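You operate a simulated robot arm through the tools that you are given. There is no shell and no other tool.

Carry out the task below with a simulated robot arm. There is one attempt and no reset: what you move stays moved.

## Task
Count the orange coolers on the cream bench, then put as many of the blue coolers from the cream bench on the desk top. Take the yellow foam and leave it on the black table. Take the white mouse and put it on the white table. Put the red bottle on top of the blue craft paper. Put one of the green coolers from the cooler mat top on the creased page. Take the black filter on the grey table and put it away on the tower bench. Shut the ties drawer. Any order will do. Set down upright: blue cooler, red bottle, green cooler.

The check looks at the end state, three seconds after you hand in, the way a careful person would. Anything else that was tipped, shoved, dropped, spilled or broken makes it a failure.

## Robot
A 6-joint arm with a two-finger parallel gripper on a trunk, on a base that moves. Base frame: it is fixed to the floor where the robot stands at the start and does not move with it; the origin is under the middle of the robot, x ahead of it, y to its left, z up; the surface under the hand at the start is at about z = 750. Lengths are in mm, angles in rad, forces in N, time in s.
With the tool pointing down near the work surface it reaches from about 360 to 860 mm from the robot's upright axis, wherever it stands. Its first joint turns from -2.007 to 2.007 rad. Places, roughly: black filter (11x9x3 cm) [-1900, 0, 700]; black table [-1800, 1700, 700]; blue cooler [750, 250, 750]; craft paper [750, 4500, 250]; creased page (10x11x1 cm) [-1500, 3600, 700]; desk top [-1700, 3000, 700]; green cooler [500, 3500, 750]; orange cooler [750, 0, 750]; red bottle [500, 3750, 750]; ties drawer [-1800, 1500, 700]; tower bench [600, 1800, 800]; white mouse (11x7x4 cm) [500, 3800, 800]; white table [-1700, 800, 700]; yellow foam (8x5x2 cm) [600, 600, 800]. Payload 3.43 kg.
The tool frame sits at the grasp point between the pads (the TCP): z along the fingers, y along the line on which they close. The tips reach 34 mm beyond it. Largest opening 128 mm; finger width 24, thickness 12; the body of the gripper, 48 by 130 mm, starts 96 mm behind the TCP.
Orientation is that of the tool frame in the base frame, as a unit quaternion [w, x, y, z]. With the fingers straight down and closing along the base's y, the tool's x points along the base's -x, its y along +y and its z along -z.

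## Interface
- The arm moves only by the tool arm_command. Its argument "plan" is a list that holds one entry, the list of rows, each a list of 7 numbers: the shift along the base's x, y, z in mm, then the turn, a rotation vector about the base's x, y, z in rad, then the finger opening in mm, from 0 to 128. In form: [[[dx, dy, dz, rx, ry, rz, grip], ...]]. A call has 1 to 20 rows; each row is the pose to reach, as a shift and turn from the pose commanded when the call began. Each row takes 0.2 s and may step no farther than 50 mm and 0.15 rad from the row before; otherwise, or with a gripper value out of range, the whole call is refused. A pose out of reach is approached as far as the arm can. The call stops where the force on the tool passes 40 N (or 10 N more than at its start, if that is more) or the arm is blocked; 0.2 s more then pass. The fingers move at their own pace (about 108 mm/s each) and stop on an object; they squeeze with about 30 N. The grip force told is the motor's: it shows also when the fingers shut on nothing. Time passes only in rows, and 0.2 s behind the last, so rows that repeat a pose let the fingers close. It gives the time, the measured TCP pose, the force on the tool (base axes), the opening and the grip force at its end, in the units of the frame above (readings bear some noise), with the torque about the TCP (base axes, N m) and any sound that the robot's microphone picked up, and new pictures: "show" is both (left out), scene, wrist or none.
- Cameras (640 x 400 px; columns grow to the right, rows downward): "scene" is now at [15.4, 200.4, 1392.9]; the picture's right is [-0.02, -1.00, 0.00], its down [-0.53, 0.01, -0.85] and it looks along [0.85, -0.02, -0.53] (base axes); focal length 255 px, centre (320, 200). "wrist" rides on the gripper at [76, -11, -160] in the tool frame; the picture's right is [0.15, 0.99, 0.00], its down [-0.88, 0.13, -0.46] and it looks along [-0.45, 0.07, 0.89] (tool axes); focal length 234 px, centre (320, 200). There is no depth. A picture from a camera that has moved, and an enlarged one, comes with that camera's place and axes in the base frame and with its lens. The place of the scene camera against the robot may be out by one fixed shift of up to 12 mm in any direction.
- slide_trunk(by): moves the trunk up (or, below 0, down) by that many mm; the arm and the scene camera ride with it, the base frame stays. It gives what a move gives, with no picture.
- base_move(legs): drives the robot by 1 to 6 legs, each [ahead, turn to the left] in mm and rad, along the robot's own axes; the way and the turn of a leg run together, so that a leg with both is an arc; at most 1500 mm and 3.142 rad a leg. The arm and the cameras ride along, it lands a little off, and it stops where it bumps. It gives what a move gives, and a new picture of the scene camera.
- pan_tilt(pan, tilt): turns the head with the scene camera to pan (to the left, within 1.798 rad either way) and tilt (down, from -0.506 to 1.204), counted from straight ahead of the robot (the tilt from the chest, where the trunk bows). It gives what a move gives, and a new picture of the scene camera.
- enlarge(camera, box): a new picture of the part [left, top, right, bottom] of that camera's present view, enlarged. It takes no simulated time.
- job_done(): hands the job in; it is judged then, once.

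Nothing tells you exact positions but the pictures and the camera data. Unless the task says otherwise, let go and move clear before handing in.

The tools are called after "Emit:" as a command line: name --argument value ..., lists and objects as JSON in quotes. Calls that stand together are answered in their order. arm_command: Moves the arm, as the interface text tells. Its arguments: {"type":"object","properties":{"plan":{"type":"array","items":{"type":"array","items":{"type":"array","items":{"type":"number"}}}},"show":{"type":"string","enum":["both","scene","wrist","none"]}},"required":["plan"]} The other tools are called the same way: slide_trunk (by) moves the trunk up or down; base_move (legs) drives the base; pan_tilt (pan, tilt) turns the head that bears the scene camera; enlarge (camera, box) takes an enlarged picture of a part of a camera's view; job_done () hands the job in.

At the start:

```text
clock: 0.0
eef_pos: [624.7, 196.5, 1116.3]
tcp_rot: [-0.001, 0.001, 1.0, 0.0]
contact_force: [-0.5, 0.1, 0.0]
torque: [-0.01, 0.0, 0.03]
finger_gap: 127.9
gripper_force: 0.0
trunk travel left (down, up): [-650.0, 140.0]
robot x, y, heading: [3.2, 3.6, -0.006]
head pan, tilt (commanded): [-0.021, 0.562]
```

scene: 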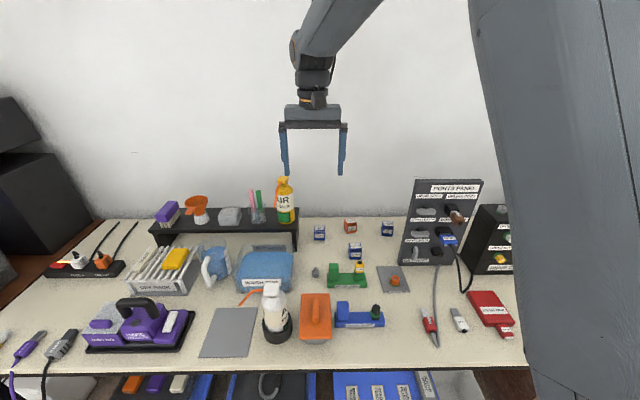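
wrist: 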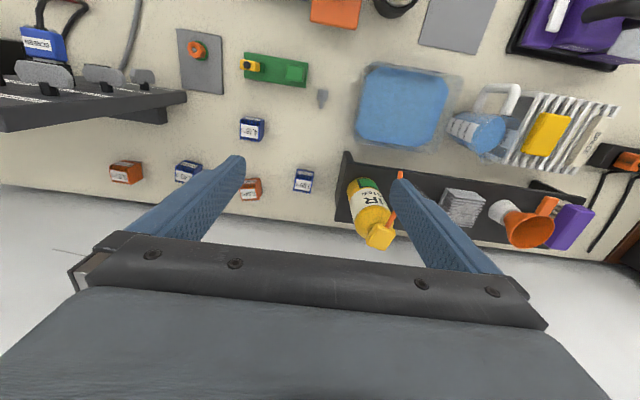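

I see the cream bench with small blue and orange boxes (coolers) near the back, and a rack with a yellow foam on the left. First I look closer to count the orange coolers.

Emit:
enlarge --camera "scene" --box '[290, 190, 530, 340]'

Emit:
enlarge --camera "wrist" --box '[80, 80, 340, 242]'

Emit:
enlarge --camera "scene" --box '[40, 180, 300, 342]'

```text
2.67 times, centred on (410, 265) of scene
camera zoom: at [15.4, 200.4, 1392.9], right [-0.02, -1.0, 0.0], down [-0.53, 0.01, -0.85], along [0.85, -0.02, -0.53], focal length 680 px, centre (80, 27)
```

zoom: 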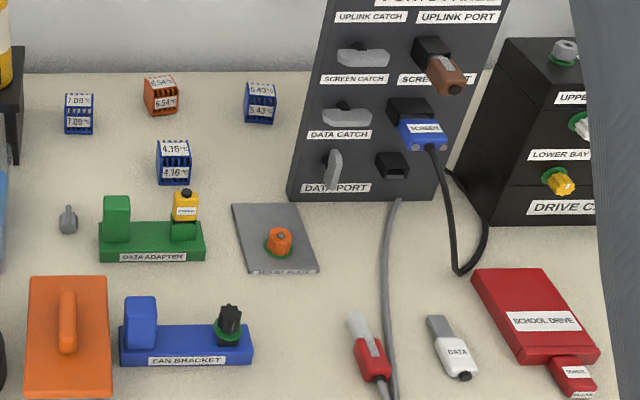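

```text
2.46 times, centred on (210, 161) of wrist
camera zoom: at [549.5, 185.6, 1276.4], right [-0.15, 0.99, 0.0], down [0.88, 0.13, 0.46], along [0.45, 0.07, -0.89], focal length 576 px, centre (591, 296)
```

zoom: 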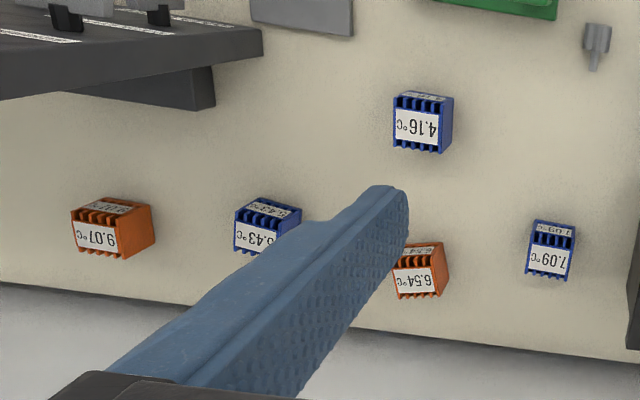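

```text
2.46 times, centred on (170, 261) of scene
camera zoom: at [15.4, 200.4, 1392.9], right [-0.02, -1.0, 0.0], down [-0.53, 0.01, -0.85], along [0.85, -0.02, -0.53], focal length 628 px, centre (689, 50)
```

zoom: 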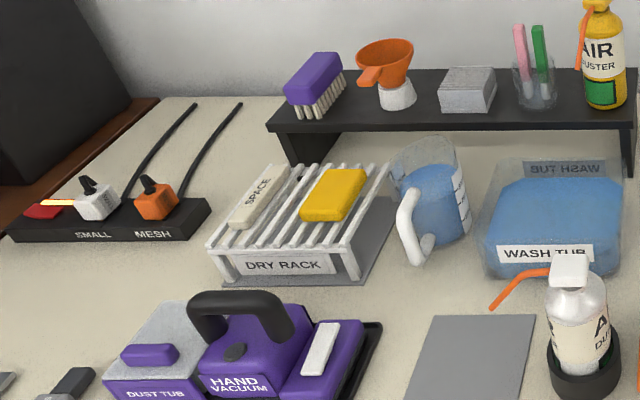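

So far I see three blue coolers and two orange ones (one hidden behind the ports panel). I look around for more hidden ones and to learn the room.

Emit:
pan_tilt --pan -0.6 --tilt 0.55

Emit:
pan_tilt --pan 0.8 --tilt 0.5

Emit:
pan_tilt --pan 1.75 --tilt 0.4

Emit:
pan_tilt --pan -1.75 --tilt 0.4

```text
clock: 1.0
eef_pos: [623.9, 197.1, 1116.6]
tcp_rot: [0.001, 0.0, 1.0, 0.001]
contact_force: [-0.8, 0.1, -0.8]
torque: [0.0, 0.0, 0.0]
finger_gap: 127.9
gripper_force: 0.1
trunk travel left (down, up): [-650.0, 140.0]
robot x, y, heading: [-1.1, -1.0, -0.001]
head pan, tilt (commanded): [-0.6, 0.55]
camera scene: at [0.1, 151.6, 1394.0], right [-0.56, -0.83, 0.0], down [-0.43, 0.29, -0.85], along [0.7, -0.48, -0.52], focal length 255 px, centre (320, 200)
```

scene: 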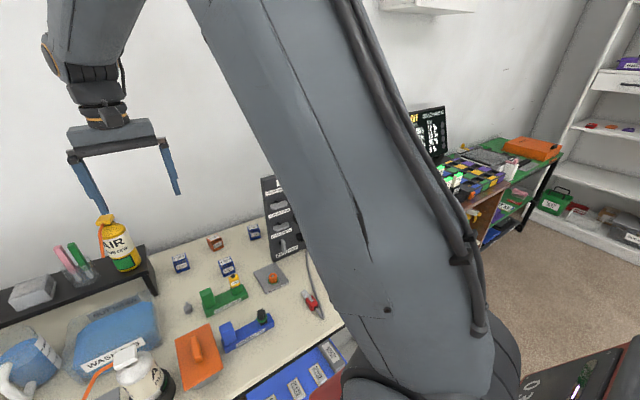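

```text
clock: 2.5
eef_pos: [625.0, 197.0, 1115.6]
tcp_rot: [0.0, 0.0, 1.0, 0.0]
contact_force: [0.7, -0.3, 0.0]
torque: [-0.02, -0.01, -0.01]
finger_gap: 128.1
gripper_force: 0.0
trunk travel left (down, up): [-650.0, 140.0]
robot x, y, heading: [0.8, 0.2, 0.009]
head pan, tilt (commanded): [0.799, 0.499]
camera scene: at [-10.6, 267.5, 1398.6], right [0.72, -0.7, 0.0], down [-0.33, -0.34, -0.88], along [0.61, 0.63, -0.48], focal length 255 px, centre (320, 200)
```

scene: 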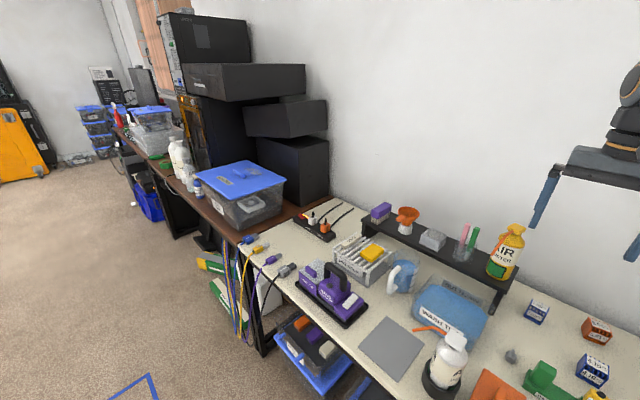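

```text
clock: 3.8
eef_pos: [623.6, 197.2, 1115.9]
tcp_rot: [0.001, 0.0, 1.0, 0.0]
contact_force: [-0.2, 0.5, -0.7]
torque: [0.0, -0.01, -0.01]
finger_gap: 127.8
gripper_force: 0.1
trunk travel left (down, up): [-650.0, 140.0]
robot x, y, heading: [-0.9, -1.9, -0.0]
head pan, tilt (commanded): [1.751, 0.4]
camera scene: at [-90.6, 293.4, 1407.7], right [0.98, 0.18, 0.0], down [0.07, -0.38, -0.92], along [-0.16, 0.91, -0.39], focal length 255 px, centre (320, 200)
```

scene: 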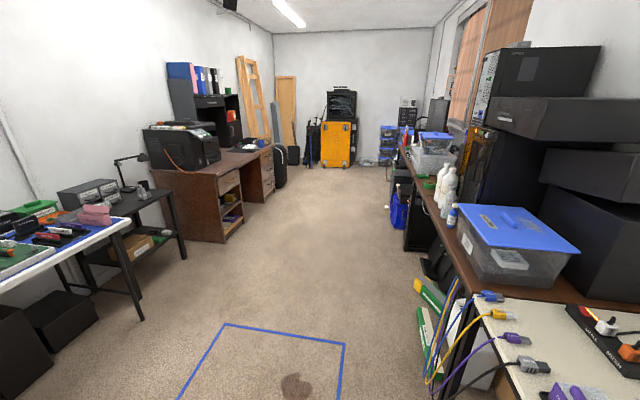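

```text
clock: 6.7
eef_pos: [625.0, 196.2, 1115.0]
tcp_rot: [0.0, -0.001, 1.0, 0.0]
contact_force: [-0.5, 0.1, -0.7]
torque: [0.01, -0.03, 0.0]
finger_gap: 127.8
gripper_force: 0.1
trunk travel left (down, up): [-650.0, 140.0]
robot x, y, heading: [0.7, 1.9, 0.0]
head pan, tilt (commanded): [-1.751, 0.4]
camera scene: at [-90.6, 111.1, 1407.7], right [-0.98, 0.18, 0.0], down [0.07, 0.38, -0.92], along [-0.16, -0.91, -0.39], focal length 255 px, centre (320, 200)
```

scene: 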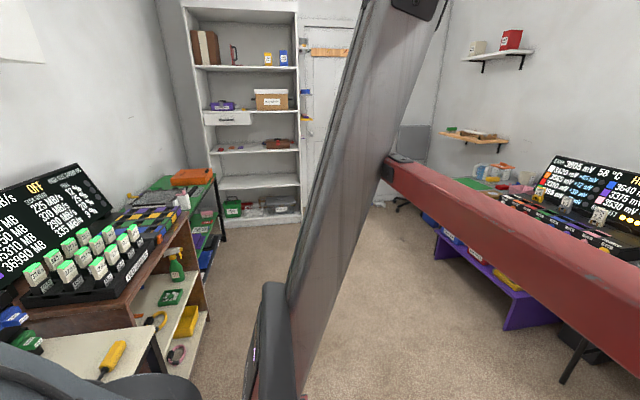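

Two orange coolers are seen so far. I move the arm to the right, well above the panel, to look behind the ports panel and drive cabinet.

Emit:
arm_command --plan '[[[0, 0, 40, 0, 0, 0, 128], [-40, 0, 80, 0, 0, 0, 128], [-60, -40, 80, 0, 0, 0, 128], [-60, -85, 80, 0, 0, 0, 128], [-60, -130, 80, 0, 0, 0, 128], [-60, -175, 80, 0, 0, 0, 128], [-60, -220, 80, 0, 0, 0, 128], [-60, -265, 80, 0, 0, 0, 128], [-60, -310, 80, 0, 0, 0, 128], [-60, -355, 80, 0, 0, 0, 128]]]' --show "wrist"

Emit:
pan_tilt --pan 0.0 --tilt 0.8

```text
refused: row 2 steps farther than a row can; nothing moved
```

```text
clock: 8.4
eef_pos: [623.5, 196.4, 1115.4]
tcp_rot: [0.0, 0.0, 1.0, 0.0]
contact_force: [0.2, 0.4, 0.0]
torque: [0.04, -0.02, -0.03]
finger_gap: 127.9
gripper_force: 0.0
trunk travel left (down, up): [-650.0, 140.0]
robot x, y, heading: [-1.9, -0.3, 0.003]
head pan, tilt (commanded): [0.0, 0.799]
camera scene: at [6.6, 202.2, 1372.7], right [0.0, -1.0, 0.0], down [-0.72, 0.0, -0.7], along [0.7, 0.0, -0.72], focal length 255 px, centre (320, 200)
```

scene: 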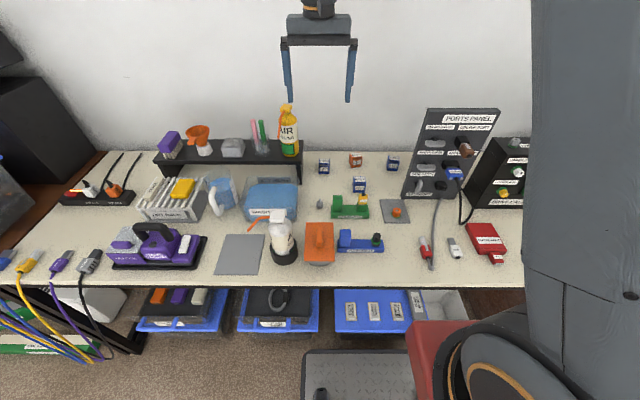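

The step was too long in one row; I repeat with shorter steps.

Emit:
arm_command --plan '[[[0, 0, 40, 0, 0, 0, 128], [-25, 0, 80, 0, 0, 0, 128], [-50, -40, 80, 0, 0, 0, 128], [-60, -85, 80, 0, 0, 0, 128], [-60, -130, 80, 0, 0, 0, 128], [-60, -175, 80, 0, 0, 0, 128], [-60, -220, 80, 0, 0, 0, 128], [-60, -265, 80, 0, 0, 0, 128], [-60, -310, 80, 0, 0, 0, 128], [-60, -355, 80, 0, 0, 0, 128]]]' --show "both"

```text
clock: 10.7
eef_pos: [563.5, -158.3, 1195.8]
tcp_rot: [0.0, 0.0, 1.0, 0.0]
contact_force: [-0.4, -0.2, 0.5]
torque: [-0.06, 0.02, 0.0]
finger_gap: 128.1
gripper_force: 0.1
trunk travel left (down, up): [-650.0, 140.0]
robot x, y, heading: [0.1, 1.9, 0.001]
head pan, tilt (commanded): [0.0, 0.799]
camera scene: at [6.5, 202.6, 1372.6], right [0.0, -1.0, 0.0], down [-0.72, 0.0, -0.7], along [0.7, 0.0, -0.72], focal length 255 px, centre (320, 200)
camera wrist: at [489.0, -169.5, 1356.8], right [-0.15, 0.99, 0.0], down [0.88, 0.13, 0.46], along [0.45, 0.07, -0.89], focal length 234 px, centre (320, 200)
```

scene: 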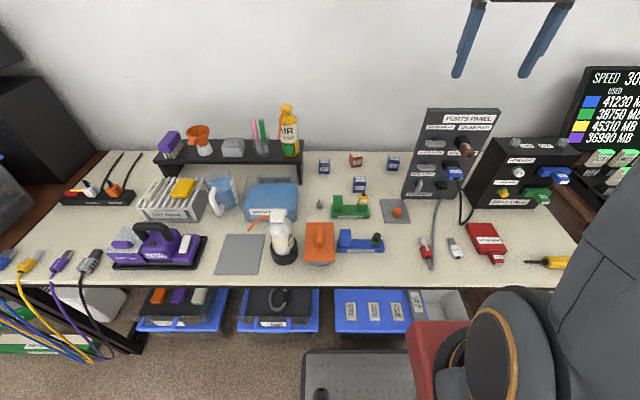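
wrist: 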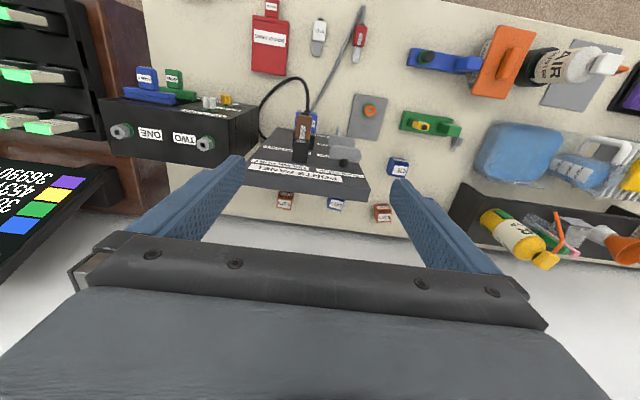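

Emit:
enlarge --camera "wrist" --box '[90, 60, 410, 260]'

Emit:
arm_command --plan '[[[40, 0, 0, 0, 0, 0, 128], [80, 0, 0, 0, 0, 0, 128], [120, 0, 0, 0, 0, 0, 128], [120, -45, 0, 0, 0, 0, 128], [120, -90, 0, 0, 0, 0, 128], [120, -135, 0, 0, 0, 0, 128]]]' --show "wrist"

```text
2.00 times, centred on (250, 160) of wrist
camera zoom: at [489.0, -169.5, 1356.8], right [-0.15, 0.99, 0.0], down [0.88, 0.13, 0.46], along [0.45, 0.07, -0.89], focal length 468 px, centre (460, 280)
```

zoom: 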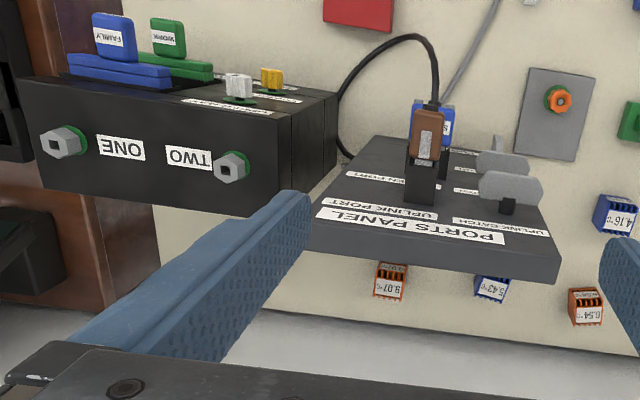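

```text
clock: 12.1
eef_pos: [682.1, -291.3, 1194.5]
tcp_rot: [0.0, 0.0, 1.0, -0.001]
contact_force: [0.4, 1.2, 1.2]
torque: [-0.07, 0.02, -0.03]
finger_gap: 128.1
gripper_force: 0.1
trunk travel left (down, up): [-650.0, 140.0]
robot x, y, heading: [-0.5, -0.1, 0.001]
head pan, tilt (commanded): [0.0, 0.799]
camera wrist: at [606.9, -303.0, 1355.1], right [-0.15, 0.99, 0.0], down [0.88, 0.13, 0.46], along [0.45, 0.07, -0.89], focal length 234 px, centre (320, 200)
```

wrist: 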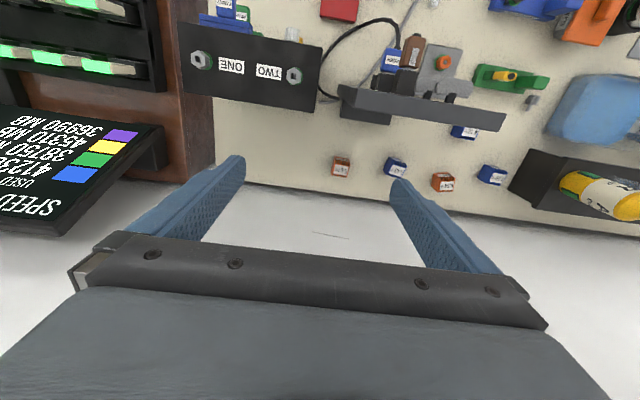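

Emit:
enlarge --camera "wrist" --box '[180, 60, 560, 230]'

Emit:
enlarge --camera "scene" --box '[40, 110, 320, 290]'

```text
1.68 times, centred on (370, 145) of wrist
camera zoom: at [606.9, -303.0, 1355.1], right [-0.15, 0.99, 0.0], down [0.88, 0.13, 0.46], along [0.45, 0.07, -0.89], focal length 394 px, centre (236, 293)
```

zoom: 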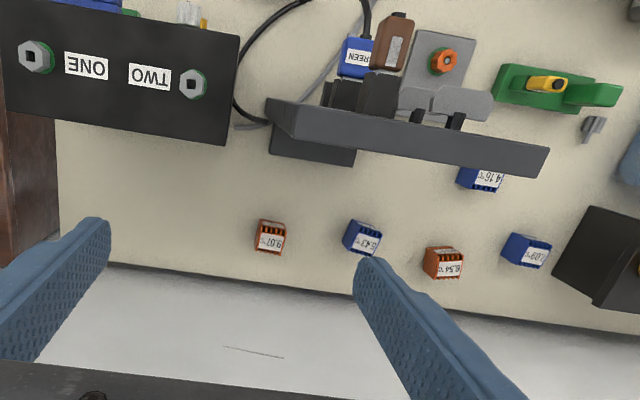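

```text
2.22 times, centred on (180, 200) of scene
camera zoom: at [6.5, 202.7, 1372.6], right [0.0, -1.0, 0.0], down [-0.72, 0.0, -0.7], along [0.7, 0.0, -0.72], focal length 567 px, centre (631, 200)
```

zoom: 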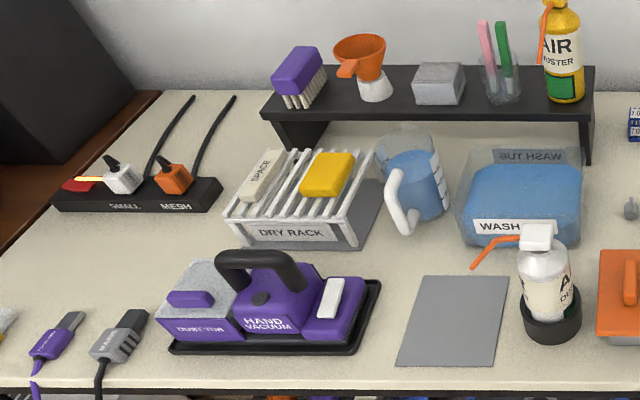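

Two orange coolers (9.07, 6.54) are seen and three blue (7.09, 5.43/6.43, 4.16). I still need to check under the black shelf. I look down at my own base to learn its footprint before driving.

Emit:
pan_tilt --pan 0.0 --tilt 1.2

Emit:
pan_tilt --pan 1.4 --tilt 1.0

```text
clock: 12.9
eef_pos: [681.1, -292.0, 1194.1]
tcp_rot: [0.0, 0.0, 1.0, 0.001]
contact_force: [-0.9, -0.4, -0.1]
torque: [0.04, 0.0, -0.02]
finger_gap: 128.1
gripper_force: 0.0
trunk travel left (down, up): [-650.0, 140.0]
robot x, y, heading: [2.6, 1.9, -0.003]
head pan, tilt (commanded): [0.0, 1.201]
camera scene: at [-18.1, 202.1, 1345.0], right [0.0, -1.0, 0.0], down [-0.93, 0.0, -0.36], along [0.36, 0.0, -0.93], focal length 255 px, centre (320, 200)
```

scene: 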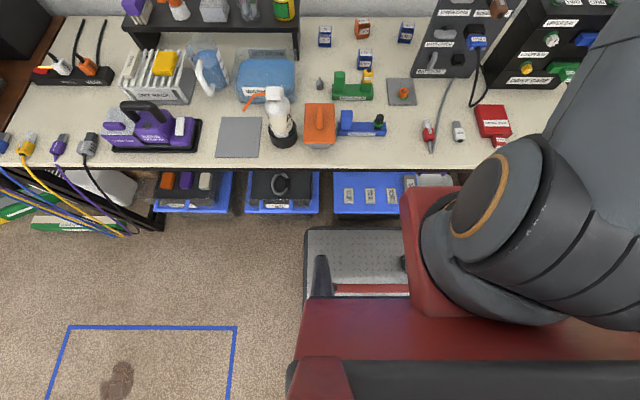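

```text
clock: 14.4
eef_pos: [681.9, -291.8, 1193.8]
tcp_rot: [0.0, 0.0, 1.0, 0.0]
contact_force: [0.0, 0.3, -0.6]
torque: [0.01, -0.01, -0.02]
finger_gap: 128.1
gripper_force: 0.0
trunk travel left (down, up): [-650.0, 140.0]
robot x, y, heading: [-3.3, 3.4, 0.003]
head pan, tilt (commanded): [1.4, 1.0]
camera scene: at [-62.2, 270.8, 1357.5], right [0.99, -0.17, 0.0], down [-0.14, -0.83, -0.54], along [0.09, 0.53, -0.84], focal length 255 px, centre (320, 200)
```

scene: 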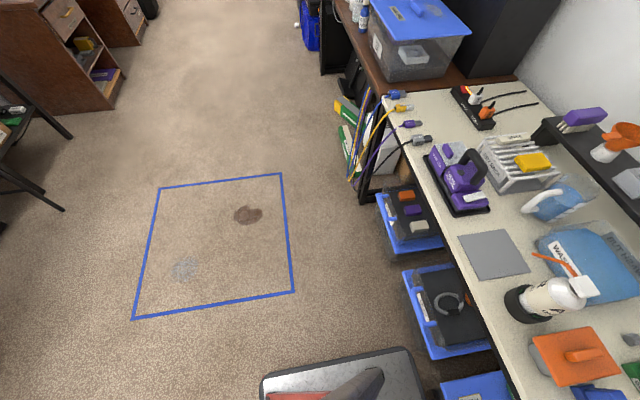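

The base reaches about 250 mm ahead and 270 mm to each side, so I must back off before turning. I retract the arm, then drive left to stand before the dry rack.

Emit:
arm_command --plan '[[[-25, 30, 10, 0, 0, 0, 128], [-50, 60, 20, 0, 0, 0, 128], [-75, 92, 30, 0, 0, 0, 128], [-100, 124, 40, 0, 0, 0, 128], [-125, 156, 40, 0, 0, 0, 128], [-150, 190, 40, 0, 0, 0, 128], [-175, 225, 40, 0, 0, 0, 128], [-200, 260, 40, 0, 0, 0, 128], [-230, 290, 40, 0, 0, 0, 128]]]' --show "none"

Emit:
pan_tilt --pan 0.3 --tilt 0.8

Emit:
base_move --legs '[[-250, 0], [0, 1.571], [500, 0], [0, -1.571], [200, 0]]'

```text
clock: 16.4
eef_pos: [455.4, -4.2, 1237.3]
tcp_rot: [0.0, 0.0, 1.0, 0.0]
contact_force: [0.2, -0.7, -0.4]
torque: [-0.01, 0.06, 0.01]
finger_gap: 128.0
gripper_force: 0.0
trunk travel left (down, up): [-650.0, 140.0]
robot x, y, heading: [4.5, -0.3, -0.003]
head pan, tilt (commanded): [1.4, 1.0]
```

```text
clock: 17.8
eef_pos: [456.2, -5.0, 1237.3]
tcp_rot: [0.0, -0.001, 1.0, 0.0]
contact_force: [-0.8, 0.6, -0.5]
torque: [-0.03, 0.04, -0.03]
finger_gap: 128.1
gripper_force: 0.1
trunk travel left (down, up): [-650.0, 140.0]
robot x, y, heading: [2.4, -1.8, -0.002]
head pan, tilt (commanded): [0.3, 0.799]
camera scene: at [2.9, 226.1, 1372.6], right [0.3, -0.95, 0.0], down [-0.68, -0.21, -0.7], along [0.67, 0.21, -0.72], focal length 255 px, centre (320, 200)
```

scene: 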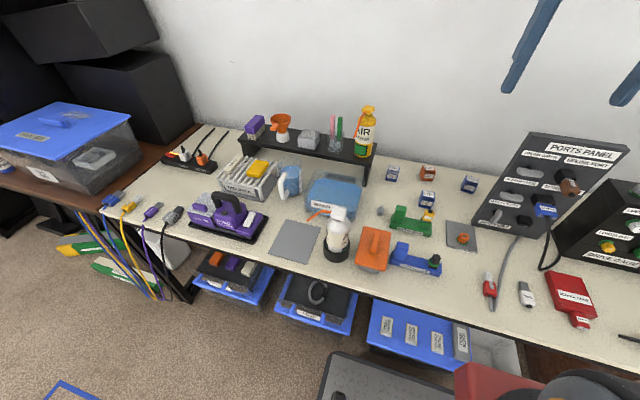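

```text
clock: 30.9
eef_pos: [416.9, 506.6, 1237.0]
tcp_rot: [0.0, -0.005, 1.0, 0.0]
contact_force: [0.2, 0.1, -0.6]
torque: [0.0, 0.02, -0.01]
finger_gap: 128.1
gripper_force: 0.0
trunk travel left (down, up): [-650.0, 140.0]
robot x, y, heading: [-41.7, 506.1, 0.012]
head pan, tilt (commanded): [0.3, 0.799]
camera scene: at [-38.3, 732.1, 1372.7], right [0.31, -0.95, 0.0], down [-0.68, -0.22, -0.7], along [0.66, 0.21, -0.72], focal length 255 px, centre (320, 200)
```

scene: 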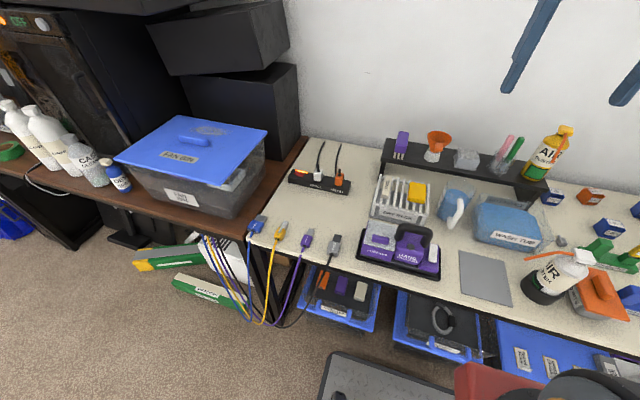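

Standing left of the start now at about (-42, 506). Foam sits on the dry rack near (572, 618); I move the hand above it for a wrist view.

Emit:
arm_command --plan '[[[35, 25, -15, 0, 0, 0, 128], [70, 50, -30, 0, 0, 0, 128], [105, 75, -45, 0, 0, 0, 128], [140, 100, -60, 0, 0, 0, 128], [155, 112, -100, 0, 0, 0, 128], [155, 112, -140, 0, 0, 0, 128], [155, 112, -180, 0, 0, 0, 128]]]' --show "both"

Emit:
enlarge --camera "wrist" --box '[200, 30, 520, 230]'

```text
clock: 32.5
eef_pos: [574.3, 618.5, 1055.9]
tcp_rot: [0.001, -0.005, 1.0, 0.001]
contact_force: [-0.6, 0.3, 0.1]
torque: [-0.03, -0.01, 0.02]
finger_gap: 128.0
gripper_force: 0.1
trunk travel left (down, up): [-650.0, 140.0]
robot x, y, heading: [-40.4, 506.1, 0.012]
head pan, tilt (commanded): [0.3, 0.799]
camera scene: at [-38.5, 732.1, 1372.7], right [0.31, -0.95, 0.0], down [-0.68, -0.22, -0.7], along [0.66, 0.21, -0.72], focal length 255 px, centre (320, 200)
camera wrist: at [498.9, 606.2, 1217.0], right [-0.16, 0.99, 0.0], down [0.88, 0.14, 0.46], along [0.45, 0.07, -0.89], focal length 234 px, centre (320, 200)
```

scene: 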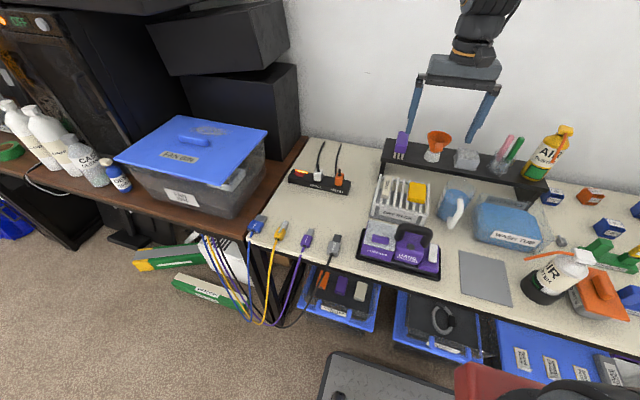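
wrist: 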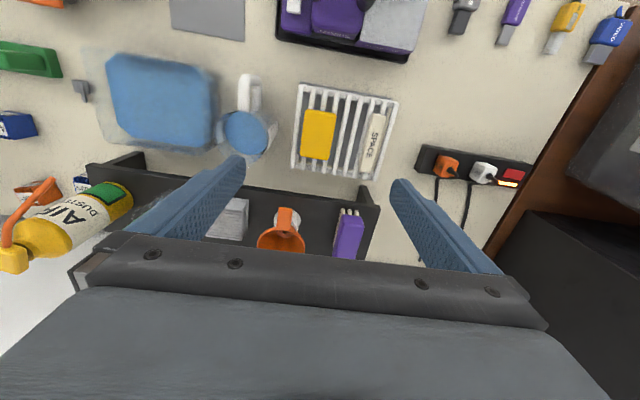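

```text
2.00 times, centred on (360, 130) of wrist
camera zoom: at [498.9, 606.2, 1217.0], right [-0.16, 0.99, 0.0], down [0.88, 0.14, 0.46], along [0.45, 0.07, -0.89], focal length 468 px, centre (240, 340)
```

zoom: 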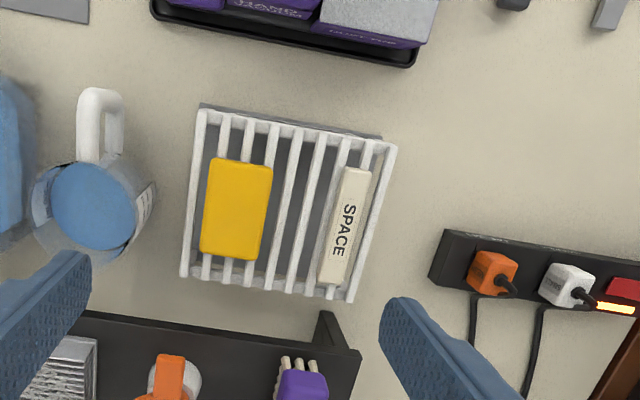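

The foam is right under the hand, long side along x, top at about z 838. I narrow the fingers and lower in steps, keeping clear of the jug and the SPACE eraser.

Emit:
arm_command --plan '[[[0, -2, -30, 0, 0, 0, 78], [0, -2, -75, 0, 0, 0, 78], [0, -2, -115, 0, 0, 0, 78], [0, -2, -145, 0, 0, 0, 78]]]' --show "both"

Emit:
enlarge --camera "wrist" --box '[160, 30, 480, 230]'

```text
clock: 33.5
eef_pos: [572.2, 616.7, 911.6]
tcp_rot: [0.0, -0.006, 1.0, 0.0]
contact_force: [0.1, -0.2, -0.4]
torque: [0.0, -0.01, -0.02]
finger_gap: 78.0
gripper_force: 0.1
trunk travel left (down, up): [-650.0, 140.0]
robot x, y, heading: [-36.8, 500.7, 0.01]
head pan, tilt (commanded): [0.3, 0.799]
camera scene: at [-38.4, 732.1, 1372.7], right [0.31, -0.95, 0.0], down [-0.68, -0.22, -0.7], along [0.66, 0.21, -0.72], focal length 255 px, centre (320, 200)
camera wrist: at [498.4, 604.2, 1071.9], right [-0.16, 0.99, 0.0], down [0.88, 0.14, 0.46], along [0.45, 0.07, -0.89], focal length 234 px, centre (320, 200)
```

scene: 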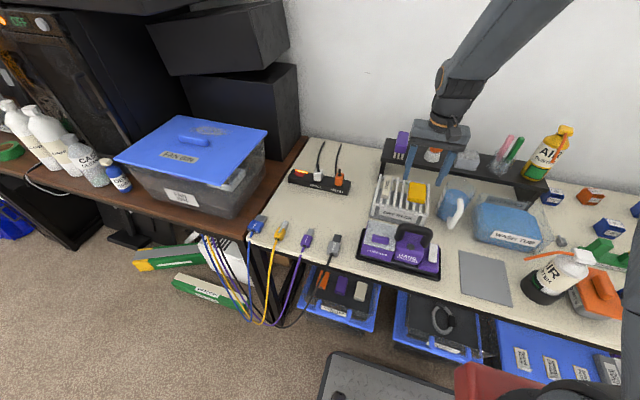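
wrist: 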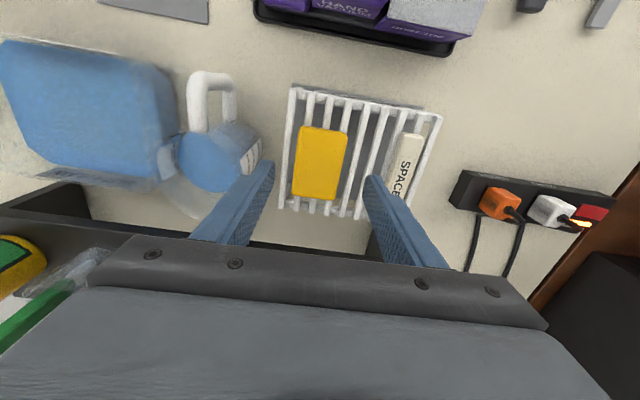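

```text
2.00 times, centred on (320, 130) of wrist
camera zoom: at [498.4, 604.2, 1071.9], right [-0.16, 0.99, 0.0], down [0.88, 0.14, 0.46], along [0.45, 0.07, -0.89], focal length 468 px, centre (320, 340)
```

zoom: 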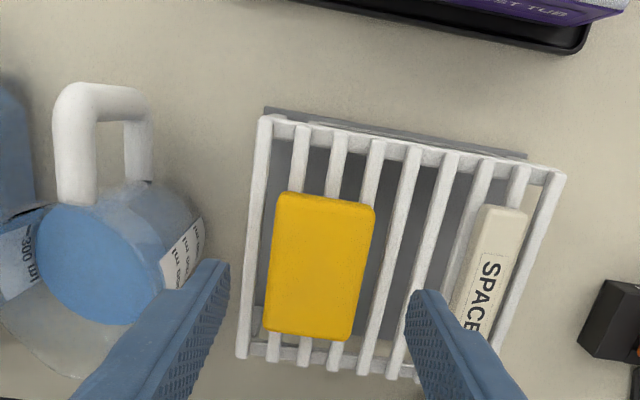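

Foam is centred. I narrow the opening a bit for clearance to the jug, go down to just above the slats and close.

Emit:
arm_command --plan '[[[2, 0, 0, 0, 0, 0, 68], [2, 0, -25, 0, 0, 0, 68], [2, 0, -45, 0, 0, 0, 68], [2, 0, -54, 0, 0, 0, 68], [2, 0, -54, 0, 0, 0, 68]]]' --show "wrist"

Emit:
enlarge --camera "scene" --box '[340, 110, 500, 260]'

```text
clock: 34.7
eef_pos: [574.3, 615.7, 858.5]
tcp_rot: [0.0, -0.005, 1.0, 0.0]
contact_force: [-0.2, -0.4, -0.5]
torque: [0.02, 0.04, 0.01]
finger_gap: 68.0
gripper_force: 0.0
trunk travel left (down, up): [-650.0, 140.0]
robot x, y, heading: [-40.7, 505.9, 0.015]
head pan, tilt (commanded): [0.3, 0.799]
camera wrist: at [499.1, 603.9, 1018.7], right [-0.16, 0.99, 0.0], down [0.88, 0.14, 0.46], along [0.45, 0.07, -0.89], focal length 234 px, centre (320, 200)
```

wrist: 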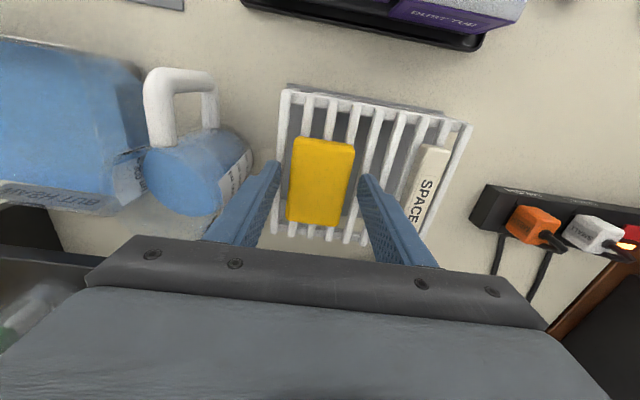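

```text
2.67 times, centred on (420, 185) of scene
camera zoom: at [-38.2, 732.2, 1372.6], right [0.31, -0.95, 0.0], down [-0.68, -0.22, -0.7], along [0.66, 0.21, -0.72], focal length 680 px, centre (53, 240)
```

zoom: 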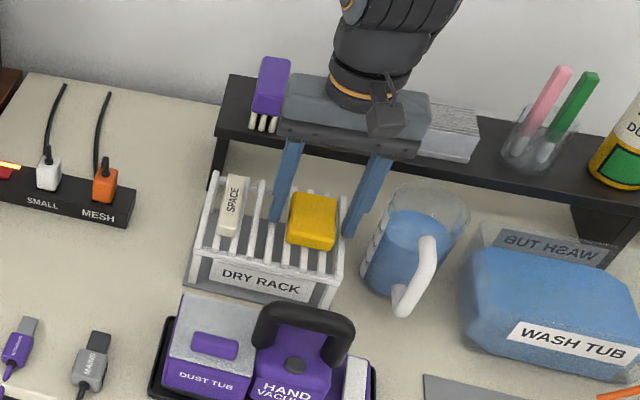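

Fingers straddle the foam with no contact. Closing now and lifting a little.

Emit:
arm_command --plan '[[[0, 0, 0, 0, 0, 0, 40], [0, 0, 0, 0, 0, 0, 30], [0, 0, 0, 0, 0, 0, 30], [0, 0, 0, 0, 0, 0, 30]]]' --show "none"

Emit:
arm_command --plan '[[[0, 0, 15, 0, 0, 0, 30], [0, 0, 40, 0, 0, 0, 30], [0, 0, 80, 0, 0, 0, 30], [0, 0, 120, 0, 0, 0, 30]]]' --show "both"

```text
clock: 35.7
eef_pos: [574.5, 616.2, 858.6]
tcp_rot: [0.0, -0.005, 1.0, 0.0]
contact_force: [-0.5, -0.1, -0.2]
torque: [0.0, -0.01, -0.02]
finger_gap: 48.7
gripper_force: 30.4
trunk travel left (down, up): [-650.0, 140.0]
robot x, y, heading: [-41.1, 508.9, 0.008]
head pan, tilt (commanded): [0.3, 0.799]
```

```text
clock: 36.7
eef_pos: [573.7, 616.6, 978.5]
tcp_rot: [0.0, -0.006, 1.0, 0.0]
contact_force: [0.1, 0.7, -0.2]
torque: [-0.04, 0.03, -0.01]
finger_gap: 48.4
gripper_force: 29.5
trunk travel left (down, up): [-650.0, 140.0]
robot x, y, heading: [-37.6, 507.4, 0.01]
head pan, tilt (commanded): [0.3, 0.799]
camera scene: at [-37.8, 732.2, 1372.6], right [0.31, -0.95, 0.0], down [-0.68, -0.22, -0.7], along [0.66, 0.21, -0.72], focal length 255 px, centre (320, 200)
camera wrist: at [498.5, 604.0, 1140.1], right [-0.16, 0.99, 0.0], down [0.88, 0.14, 0.46], along [0.45, 0.07, -0.89], focal length 234 px, centre (320, 200)
```

scene: 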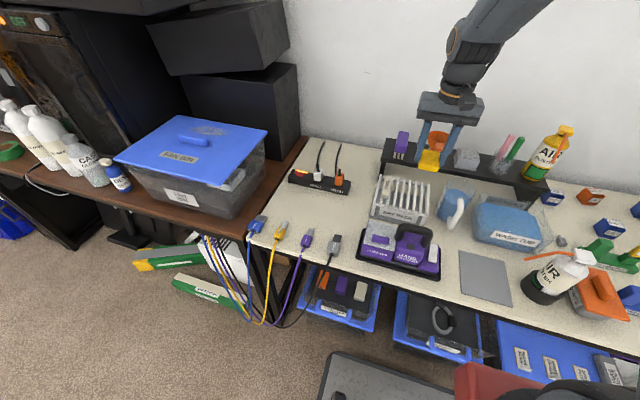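
wrist: 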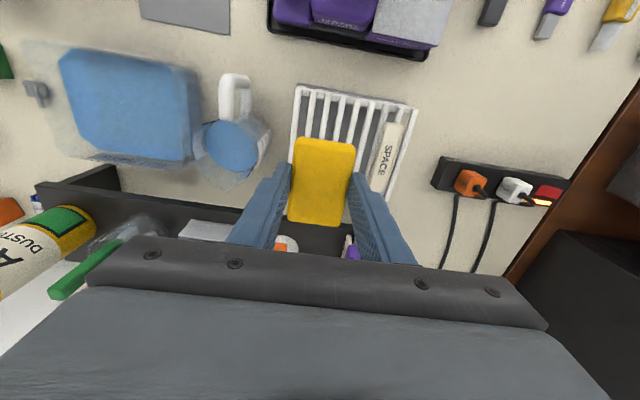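

Foam is held (gap 48). I retract and raise the arm, back off, then drive along the aisle toward the black table and look.

Emit:
arm_command --plan '[[[0, 0, 45, 0, 0, 0, 30], [0, 0, 90, 0, 0, 0, 30], [-10, -5, 135, 0, 0, 0, 30], [-40, -30, 160, 0, 0, 0, 30], [-75, -55, 180, 0, 0, 0, 30], [-110, -80, 200, 0, 0, 0, 30], [-145, -105, 215, 0, 0, 0, 30], [-170, -112, 215, 0, 0, 0, 30]]]' --show "none"

Emit:
base_move --legs '[[-300, 0], [0, 1.571], [1100, 0], [0, 1.571]]'

Emit:
pan_tilt --pan 0.0 --tilt 0.5

```text
clock: 38.5
eef_pos: [406.3, 504.7, 1192.1]
tcp_rot: [-0.001, -0.004, 1.0, 0.0]
contact_force: [0.7, -0.4, -1.0]
torque: [0.0, 0.03, 0.01]
finger_gap: 48.9
gripper_force: 29.6
trunk travel left (down, up): [-650.0, 140.0]
robot x, y, heading: [-39.2, 505.1, 0.014]
head pan, tilt (commanded): [0.3, 0.799]
```

```text
clock: 53.5
eef_pos: [-774.8, 1624.1, 1192.6]
tcp_rot: [0.0, 1.0, 0.002, 0.0]
contact_force: [-0.4, -0.1, -0.6]
torque: [-0.01, 0.01, -0.01]
finger_gap: 48.7
gripper_force: 30.3
trunk travel left (down, up): [-650.0, 140.0]
robot x, y, heading: [-327.5, 1620.9, -3.137]
head pan, tilt (commanded): [0.3, 0.799]
camera scene: at [-329.2, 1408.7, 1372.7], right [-0.3, 0.95, 0.0], down [0.68, 0.22, -0.7], along [-0.66, -0.21, -0.72], focal length 255 px, centre (320, 200)
```

scene: 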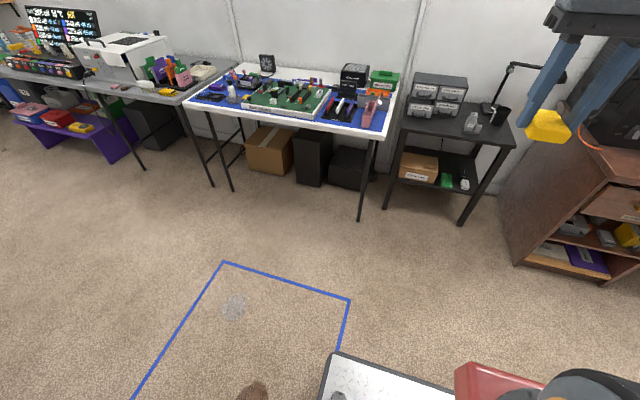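

```text
clock: 54.3
eef_pos: [-773.0, 1624.4, 1192.4]
tcp_rot: [0.0, 1.0, 0.003, 0.0]
contact_force: [0.2, 0.2, -0.9]
torque: [0.01, 0.03, 0.02]
finger_gap: 48.9
gripper_force: 30.3
trunk travel left (down, up): [-650.0, 140.0]
robot x, y, heading: [-333.3, 1620.7, -3.129]
head pan, tilt (commanded): [0.0, 0.499]
camera scene: at [-343.2, 1432.4, 1398.5], right [-0.01, 1.0, 0.0], down [0.48, 0.0, -0.88], along [-0.88, -0.01, -0.48], focal length 255 px, centre (320, 200)
```

scene: 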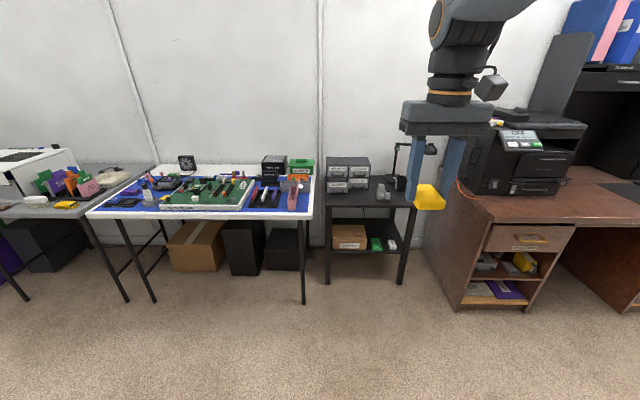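

The black two-tier side table with the drawer organiser and lamp stands ahead; the white table with a blue mat is to its left. I enlarge it.

Emit:
enlarge --camera "scene" --box '[310, 130, 430, 210]'

Emit:
enlarge --camera "scene" --box '[70, 130, 320, 230]'

```text
5.00 times, centred on (370, 170) of scene
camera zoom: at [-343.2, 1432.4, 1398.5], right [-0.01, 1.0, 0.0], down [0.48, 0.0, -0.88], along [-0.88, -0.01, -0.48], focal length 1275 px, centre (70, 350)
```

zoom: 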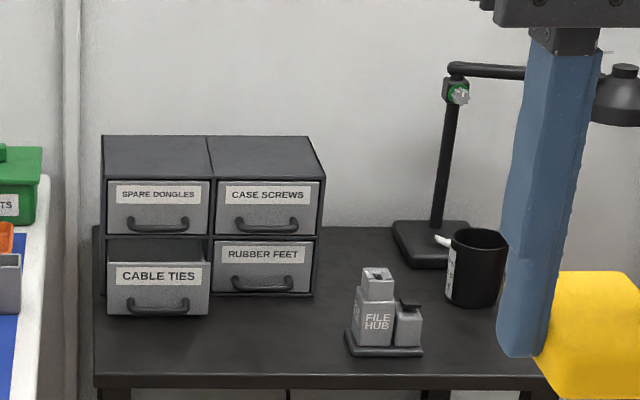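

```text
2.56 times, centred on (195, 180) of scene
camera zoom: at [-343.2, 1432.4, 1398.5], right [-0.01, 1.0, 0.0], down [0.48, 0.0, -0.88], along [-0.88, -0.01, -0.48], focal length 653 px, centre (640, 251)
```

zoom: 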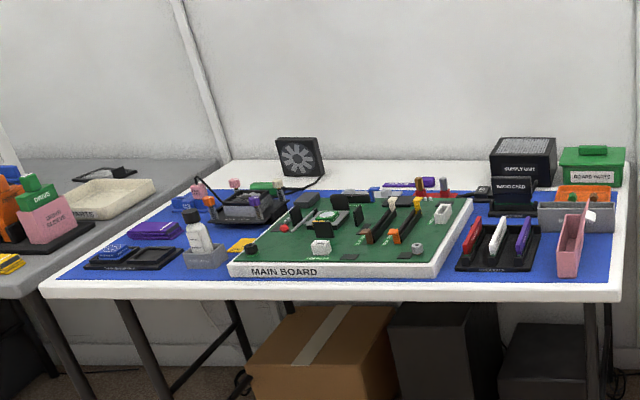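

The open "CABLE TIES" drawer is the lower-left one of the organiser. There is a free patch on the black table in front of the "RUBBER FEET" drawer near (-1640, 1655). I drive closer.

Emit:
base_move --legs '[[720, 0]]'

Emit:
pan_tilt --pan -0.25 --tilt 0.9

```text
clock: 58.2
eef_pos: [-1486.0, 1625.3, 1192.8]
tcp_rot: [0.0, 1.0, -0.001, 0.0]
contact_force: [0.5, 0.1, -1.6]
torque: [-0.02, 0.0, -0.04]
finger_gap: 48.4
gripper_force: 29.7
trunk travel left (down, up): [-650.0, 140.0]
robot x, y, heading: [-1039.0, 1622.8, 3.141]
head pan, tilt (commanded): [0.0, 0.499]
camera scene: at [-1055.9, 1431.2, 1398.6], right [0.0, 1.0, 0.0], down [0.48, 0.0, -0.88], along [-0.88, 0.0, -0.48], focal length 255 px, centre (320, 200)
```

scene: 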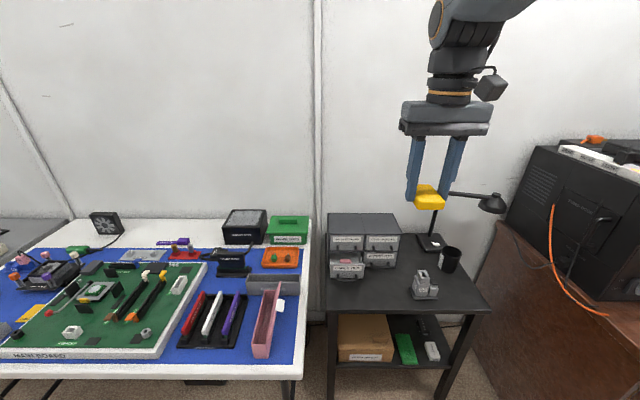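

```text
clock: 59.1
eef_pos: [-1485.8, 1624.5, 1192.9]
tcp_rot: [0.0, 1.0, -0.001, 0.0]
contact_force: [0.3, -1.0, -0.6]
torque: [-0.02, 0.04, 0.01]
finger_gap: 48.4
gripper_force: 30.0
trunk travel left (down, up): [-650.0, 140.0]
robot x, y, heading: [-1039.0, 1623.4, 3.137]
head pan, tilt (commanded): [-0.25, 0.901]
camera scene: at [-1038.2, 1449.8, 1364.8], right [0.25, 0.97, 0.0], down [0.76, -0.19, -0.62], along [-0.6, 0.15, -0.78], focal length 255 px, centre (320, 200)
```

scene: 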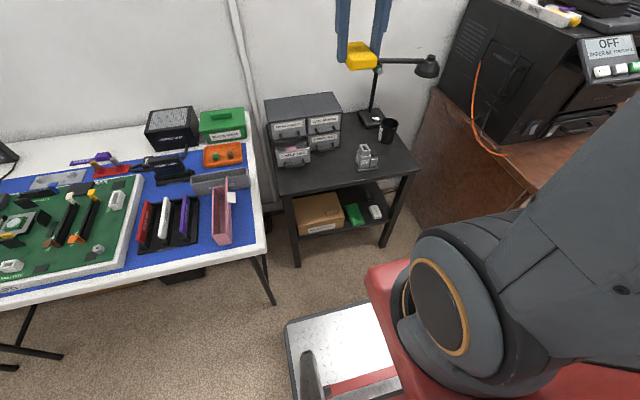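

Emit:
enlarge --camera "scene" --box '[240, 80, 440, 205]'

```text
3.20 times, centred on (340, 142) of scene
camera zoom: at [-1038.2, 1449.8, 1364.8], right [0.25, 0.97, 0.0], down [0.76, -0.19, -0.62], along [-0.6, 0.15, -0.78], focal length 816 px, centre (256, 384)
```

zoom: 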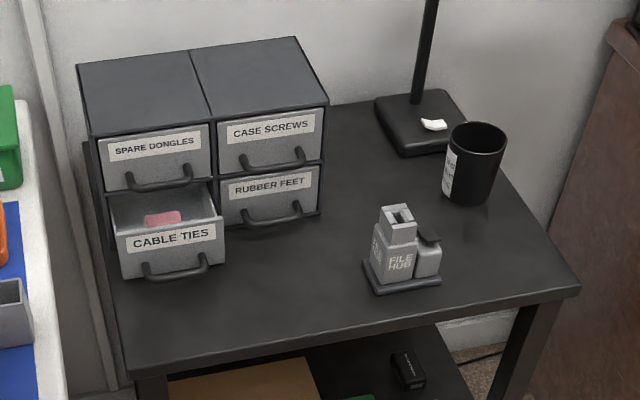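

Emit:
arm_command --plan '[[[-25, 5, -40, 0, 0, 0, 30], [-50, 10, -80, 0, 0, 0, 30], [-75, 15, -120, 0, 0, 0, 30], [-100, 20, -160, 0, 0, 0, 30], [-120, 20, -200, 0, 0, 0, 30]]]' --show "both"

Emit:
enlarge --camera "wrist" --box '[100, 40, 540, 260]'

```text
clock: 60.3
eef_pos: [-1603.6, 1644.8, 995.0]
tcp_rot: [0.0, 1.0, -0.001, -0.001]
contact_force: [1.3, 0.0, 0.1]
torque: [0.02, 0.05, -0.01]
finger_gap: 48.8
gripper_force: 29.7
trunk travel left (down, up): [-650.0, 140.0]
robot x, y, heading: [-1041.2, 1617.9, 3.14]
head pan, tilt (commanded): [-0.25, 0.901]
camera scene: at [-1037.5, 1449.9, 1364.7], right [0.25, 0.97, 0.0], down [0.76, -0.19, -0.62], along [-0.6, 0.15, -0.78], focal length 255 px, centre (320, 200)
camera wrist: at [-1527.0, 1655.1, 1155.1], right [0.15, -0.99, 0.0], down [-0.88, -0.13, 0.46], along [-0.45, -0.07, -0.89], focal length 234 px, centre (320, 200)
```

scene: 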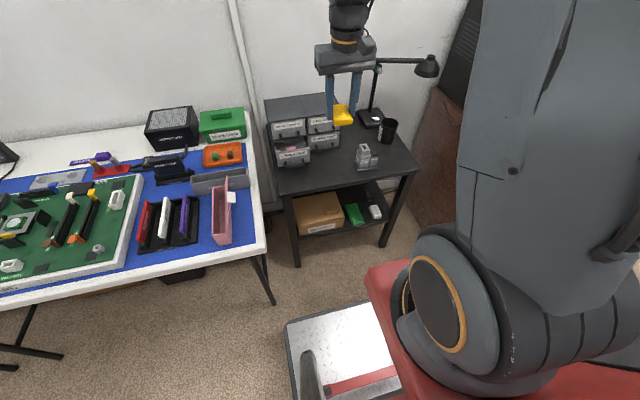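
wrist: 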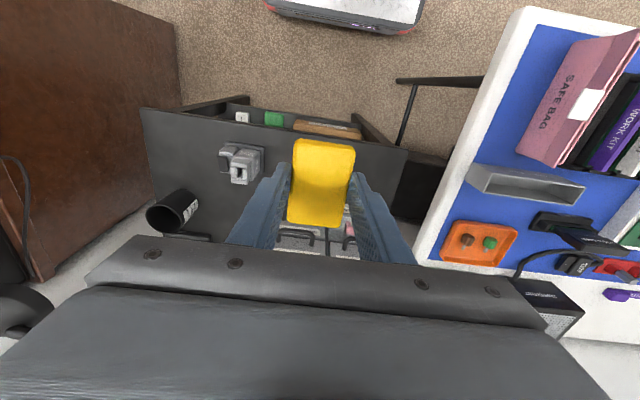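

```text
1.45 times, centred on (320, 150) of wrist
camera zoom: at [-1527.0, 1655.1, 1155.1], right [0.15, -0.99, 0.0], down [-0.88, -0.13, 0.46], along [-0.45, -0.07, -0.89], focal length 341 px, centre (320, 273)
```

zoom: 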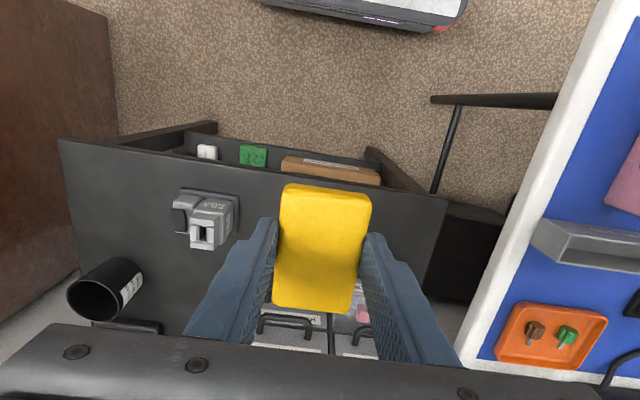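

Table front edge is at about x = -1620, so I set the foam down near (-1695, 1655). Moving above and lowering part-way.

Emit:
arm_command --plan '[[[-30, 3, -20, 0, 0, 0, 30], [-60, 6, -50, 0, 0, 0, 30], [-90, 10, -80, 0, 0, 0, 30], [-90, 10, -125, 0, 0, 0, 30], [-90, 10, -170, 0, 0, 0, 30], [-90, 10, -205, 0, 0, 0, 30]]]' --show "both"

Emit:
enlarge --camera "scene" --box '[240, 60, 440, 205]'

```text
clock: 61.7
eef_pos: [-1695.6, 1655.1, 786.3]
tcp_rot: [0.001, 1.0, -0.001, -0.001]
contact_force: [1.2, 0.1, -0.4]
torque: [-0.02, 0.05, -0.02]
finger_gap: 48.8
gripper_force: 29.9
trunk travel left (down, up): [-650.0, 140.0]
robot x, y, heading: [-1041.8, 1617.9, 3.138]
head pan, tilt (commanded): [-0.25, 0.901]
camera scene: at [-1037.8, 1449.8, 1364.8], right [0.25, 0.97, 0.0], down [0.76, -0.19, -0.62], along [-0.6, 0.15, -0.78], focal length 255 px, centre (320, 200)
camera wrist: at [-1618.6, 1666.1, 947.3], right [0.15, -0.99, 0.0], down [-0.88, -0.13, 0.46], along [-0.45, -0.07, -0.89], focal length 234 px, centre (320, 200)
```

scene: 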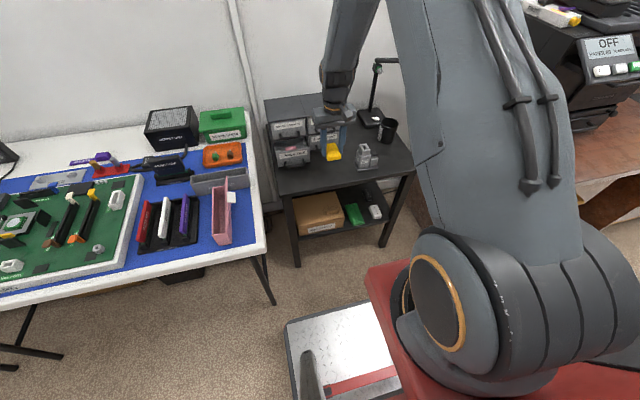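
wrist: 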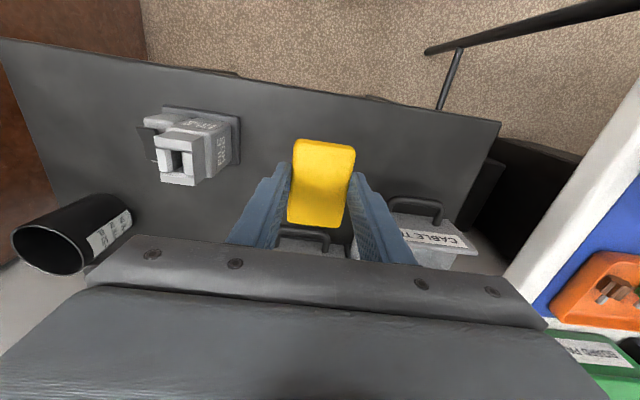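

```text
2.76 times, centred on (340, 132) of scene
camera zoom: at [-1037.8, 1449.8, 1364.8], right [0.25, 0.97, 0.0], down [0.76, -0.19, -0.62], along [-0.6, 0.15, -0.78], focal length 703 px, centre (265, 386)
```

zoom: 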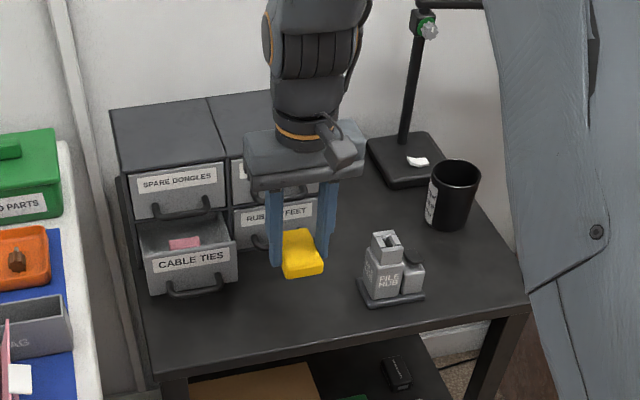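

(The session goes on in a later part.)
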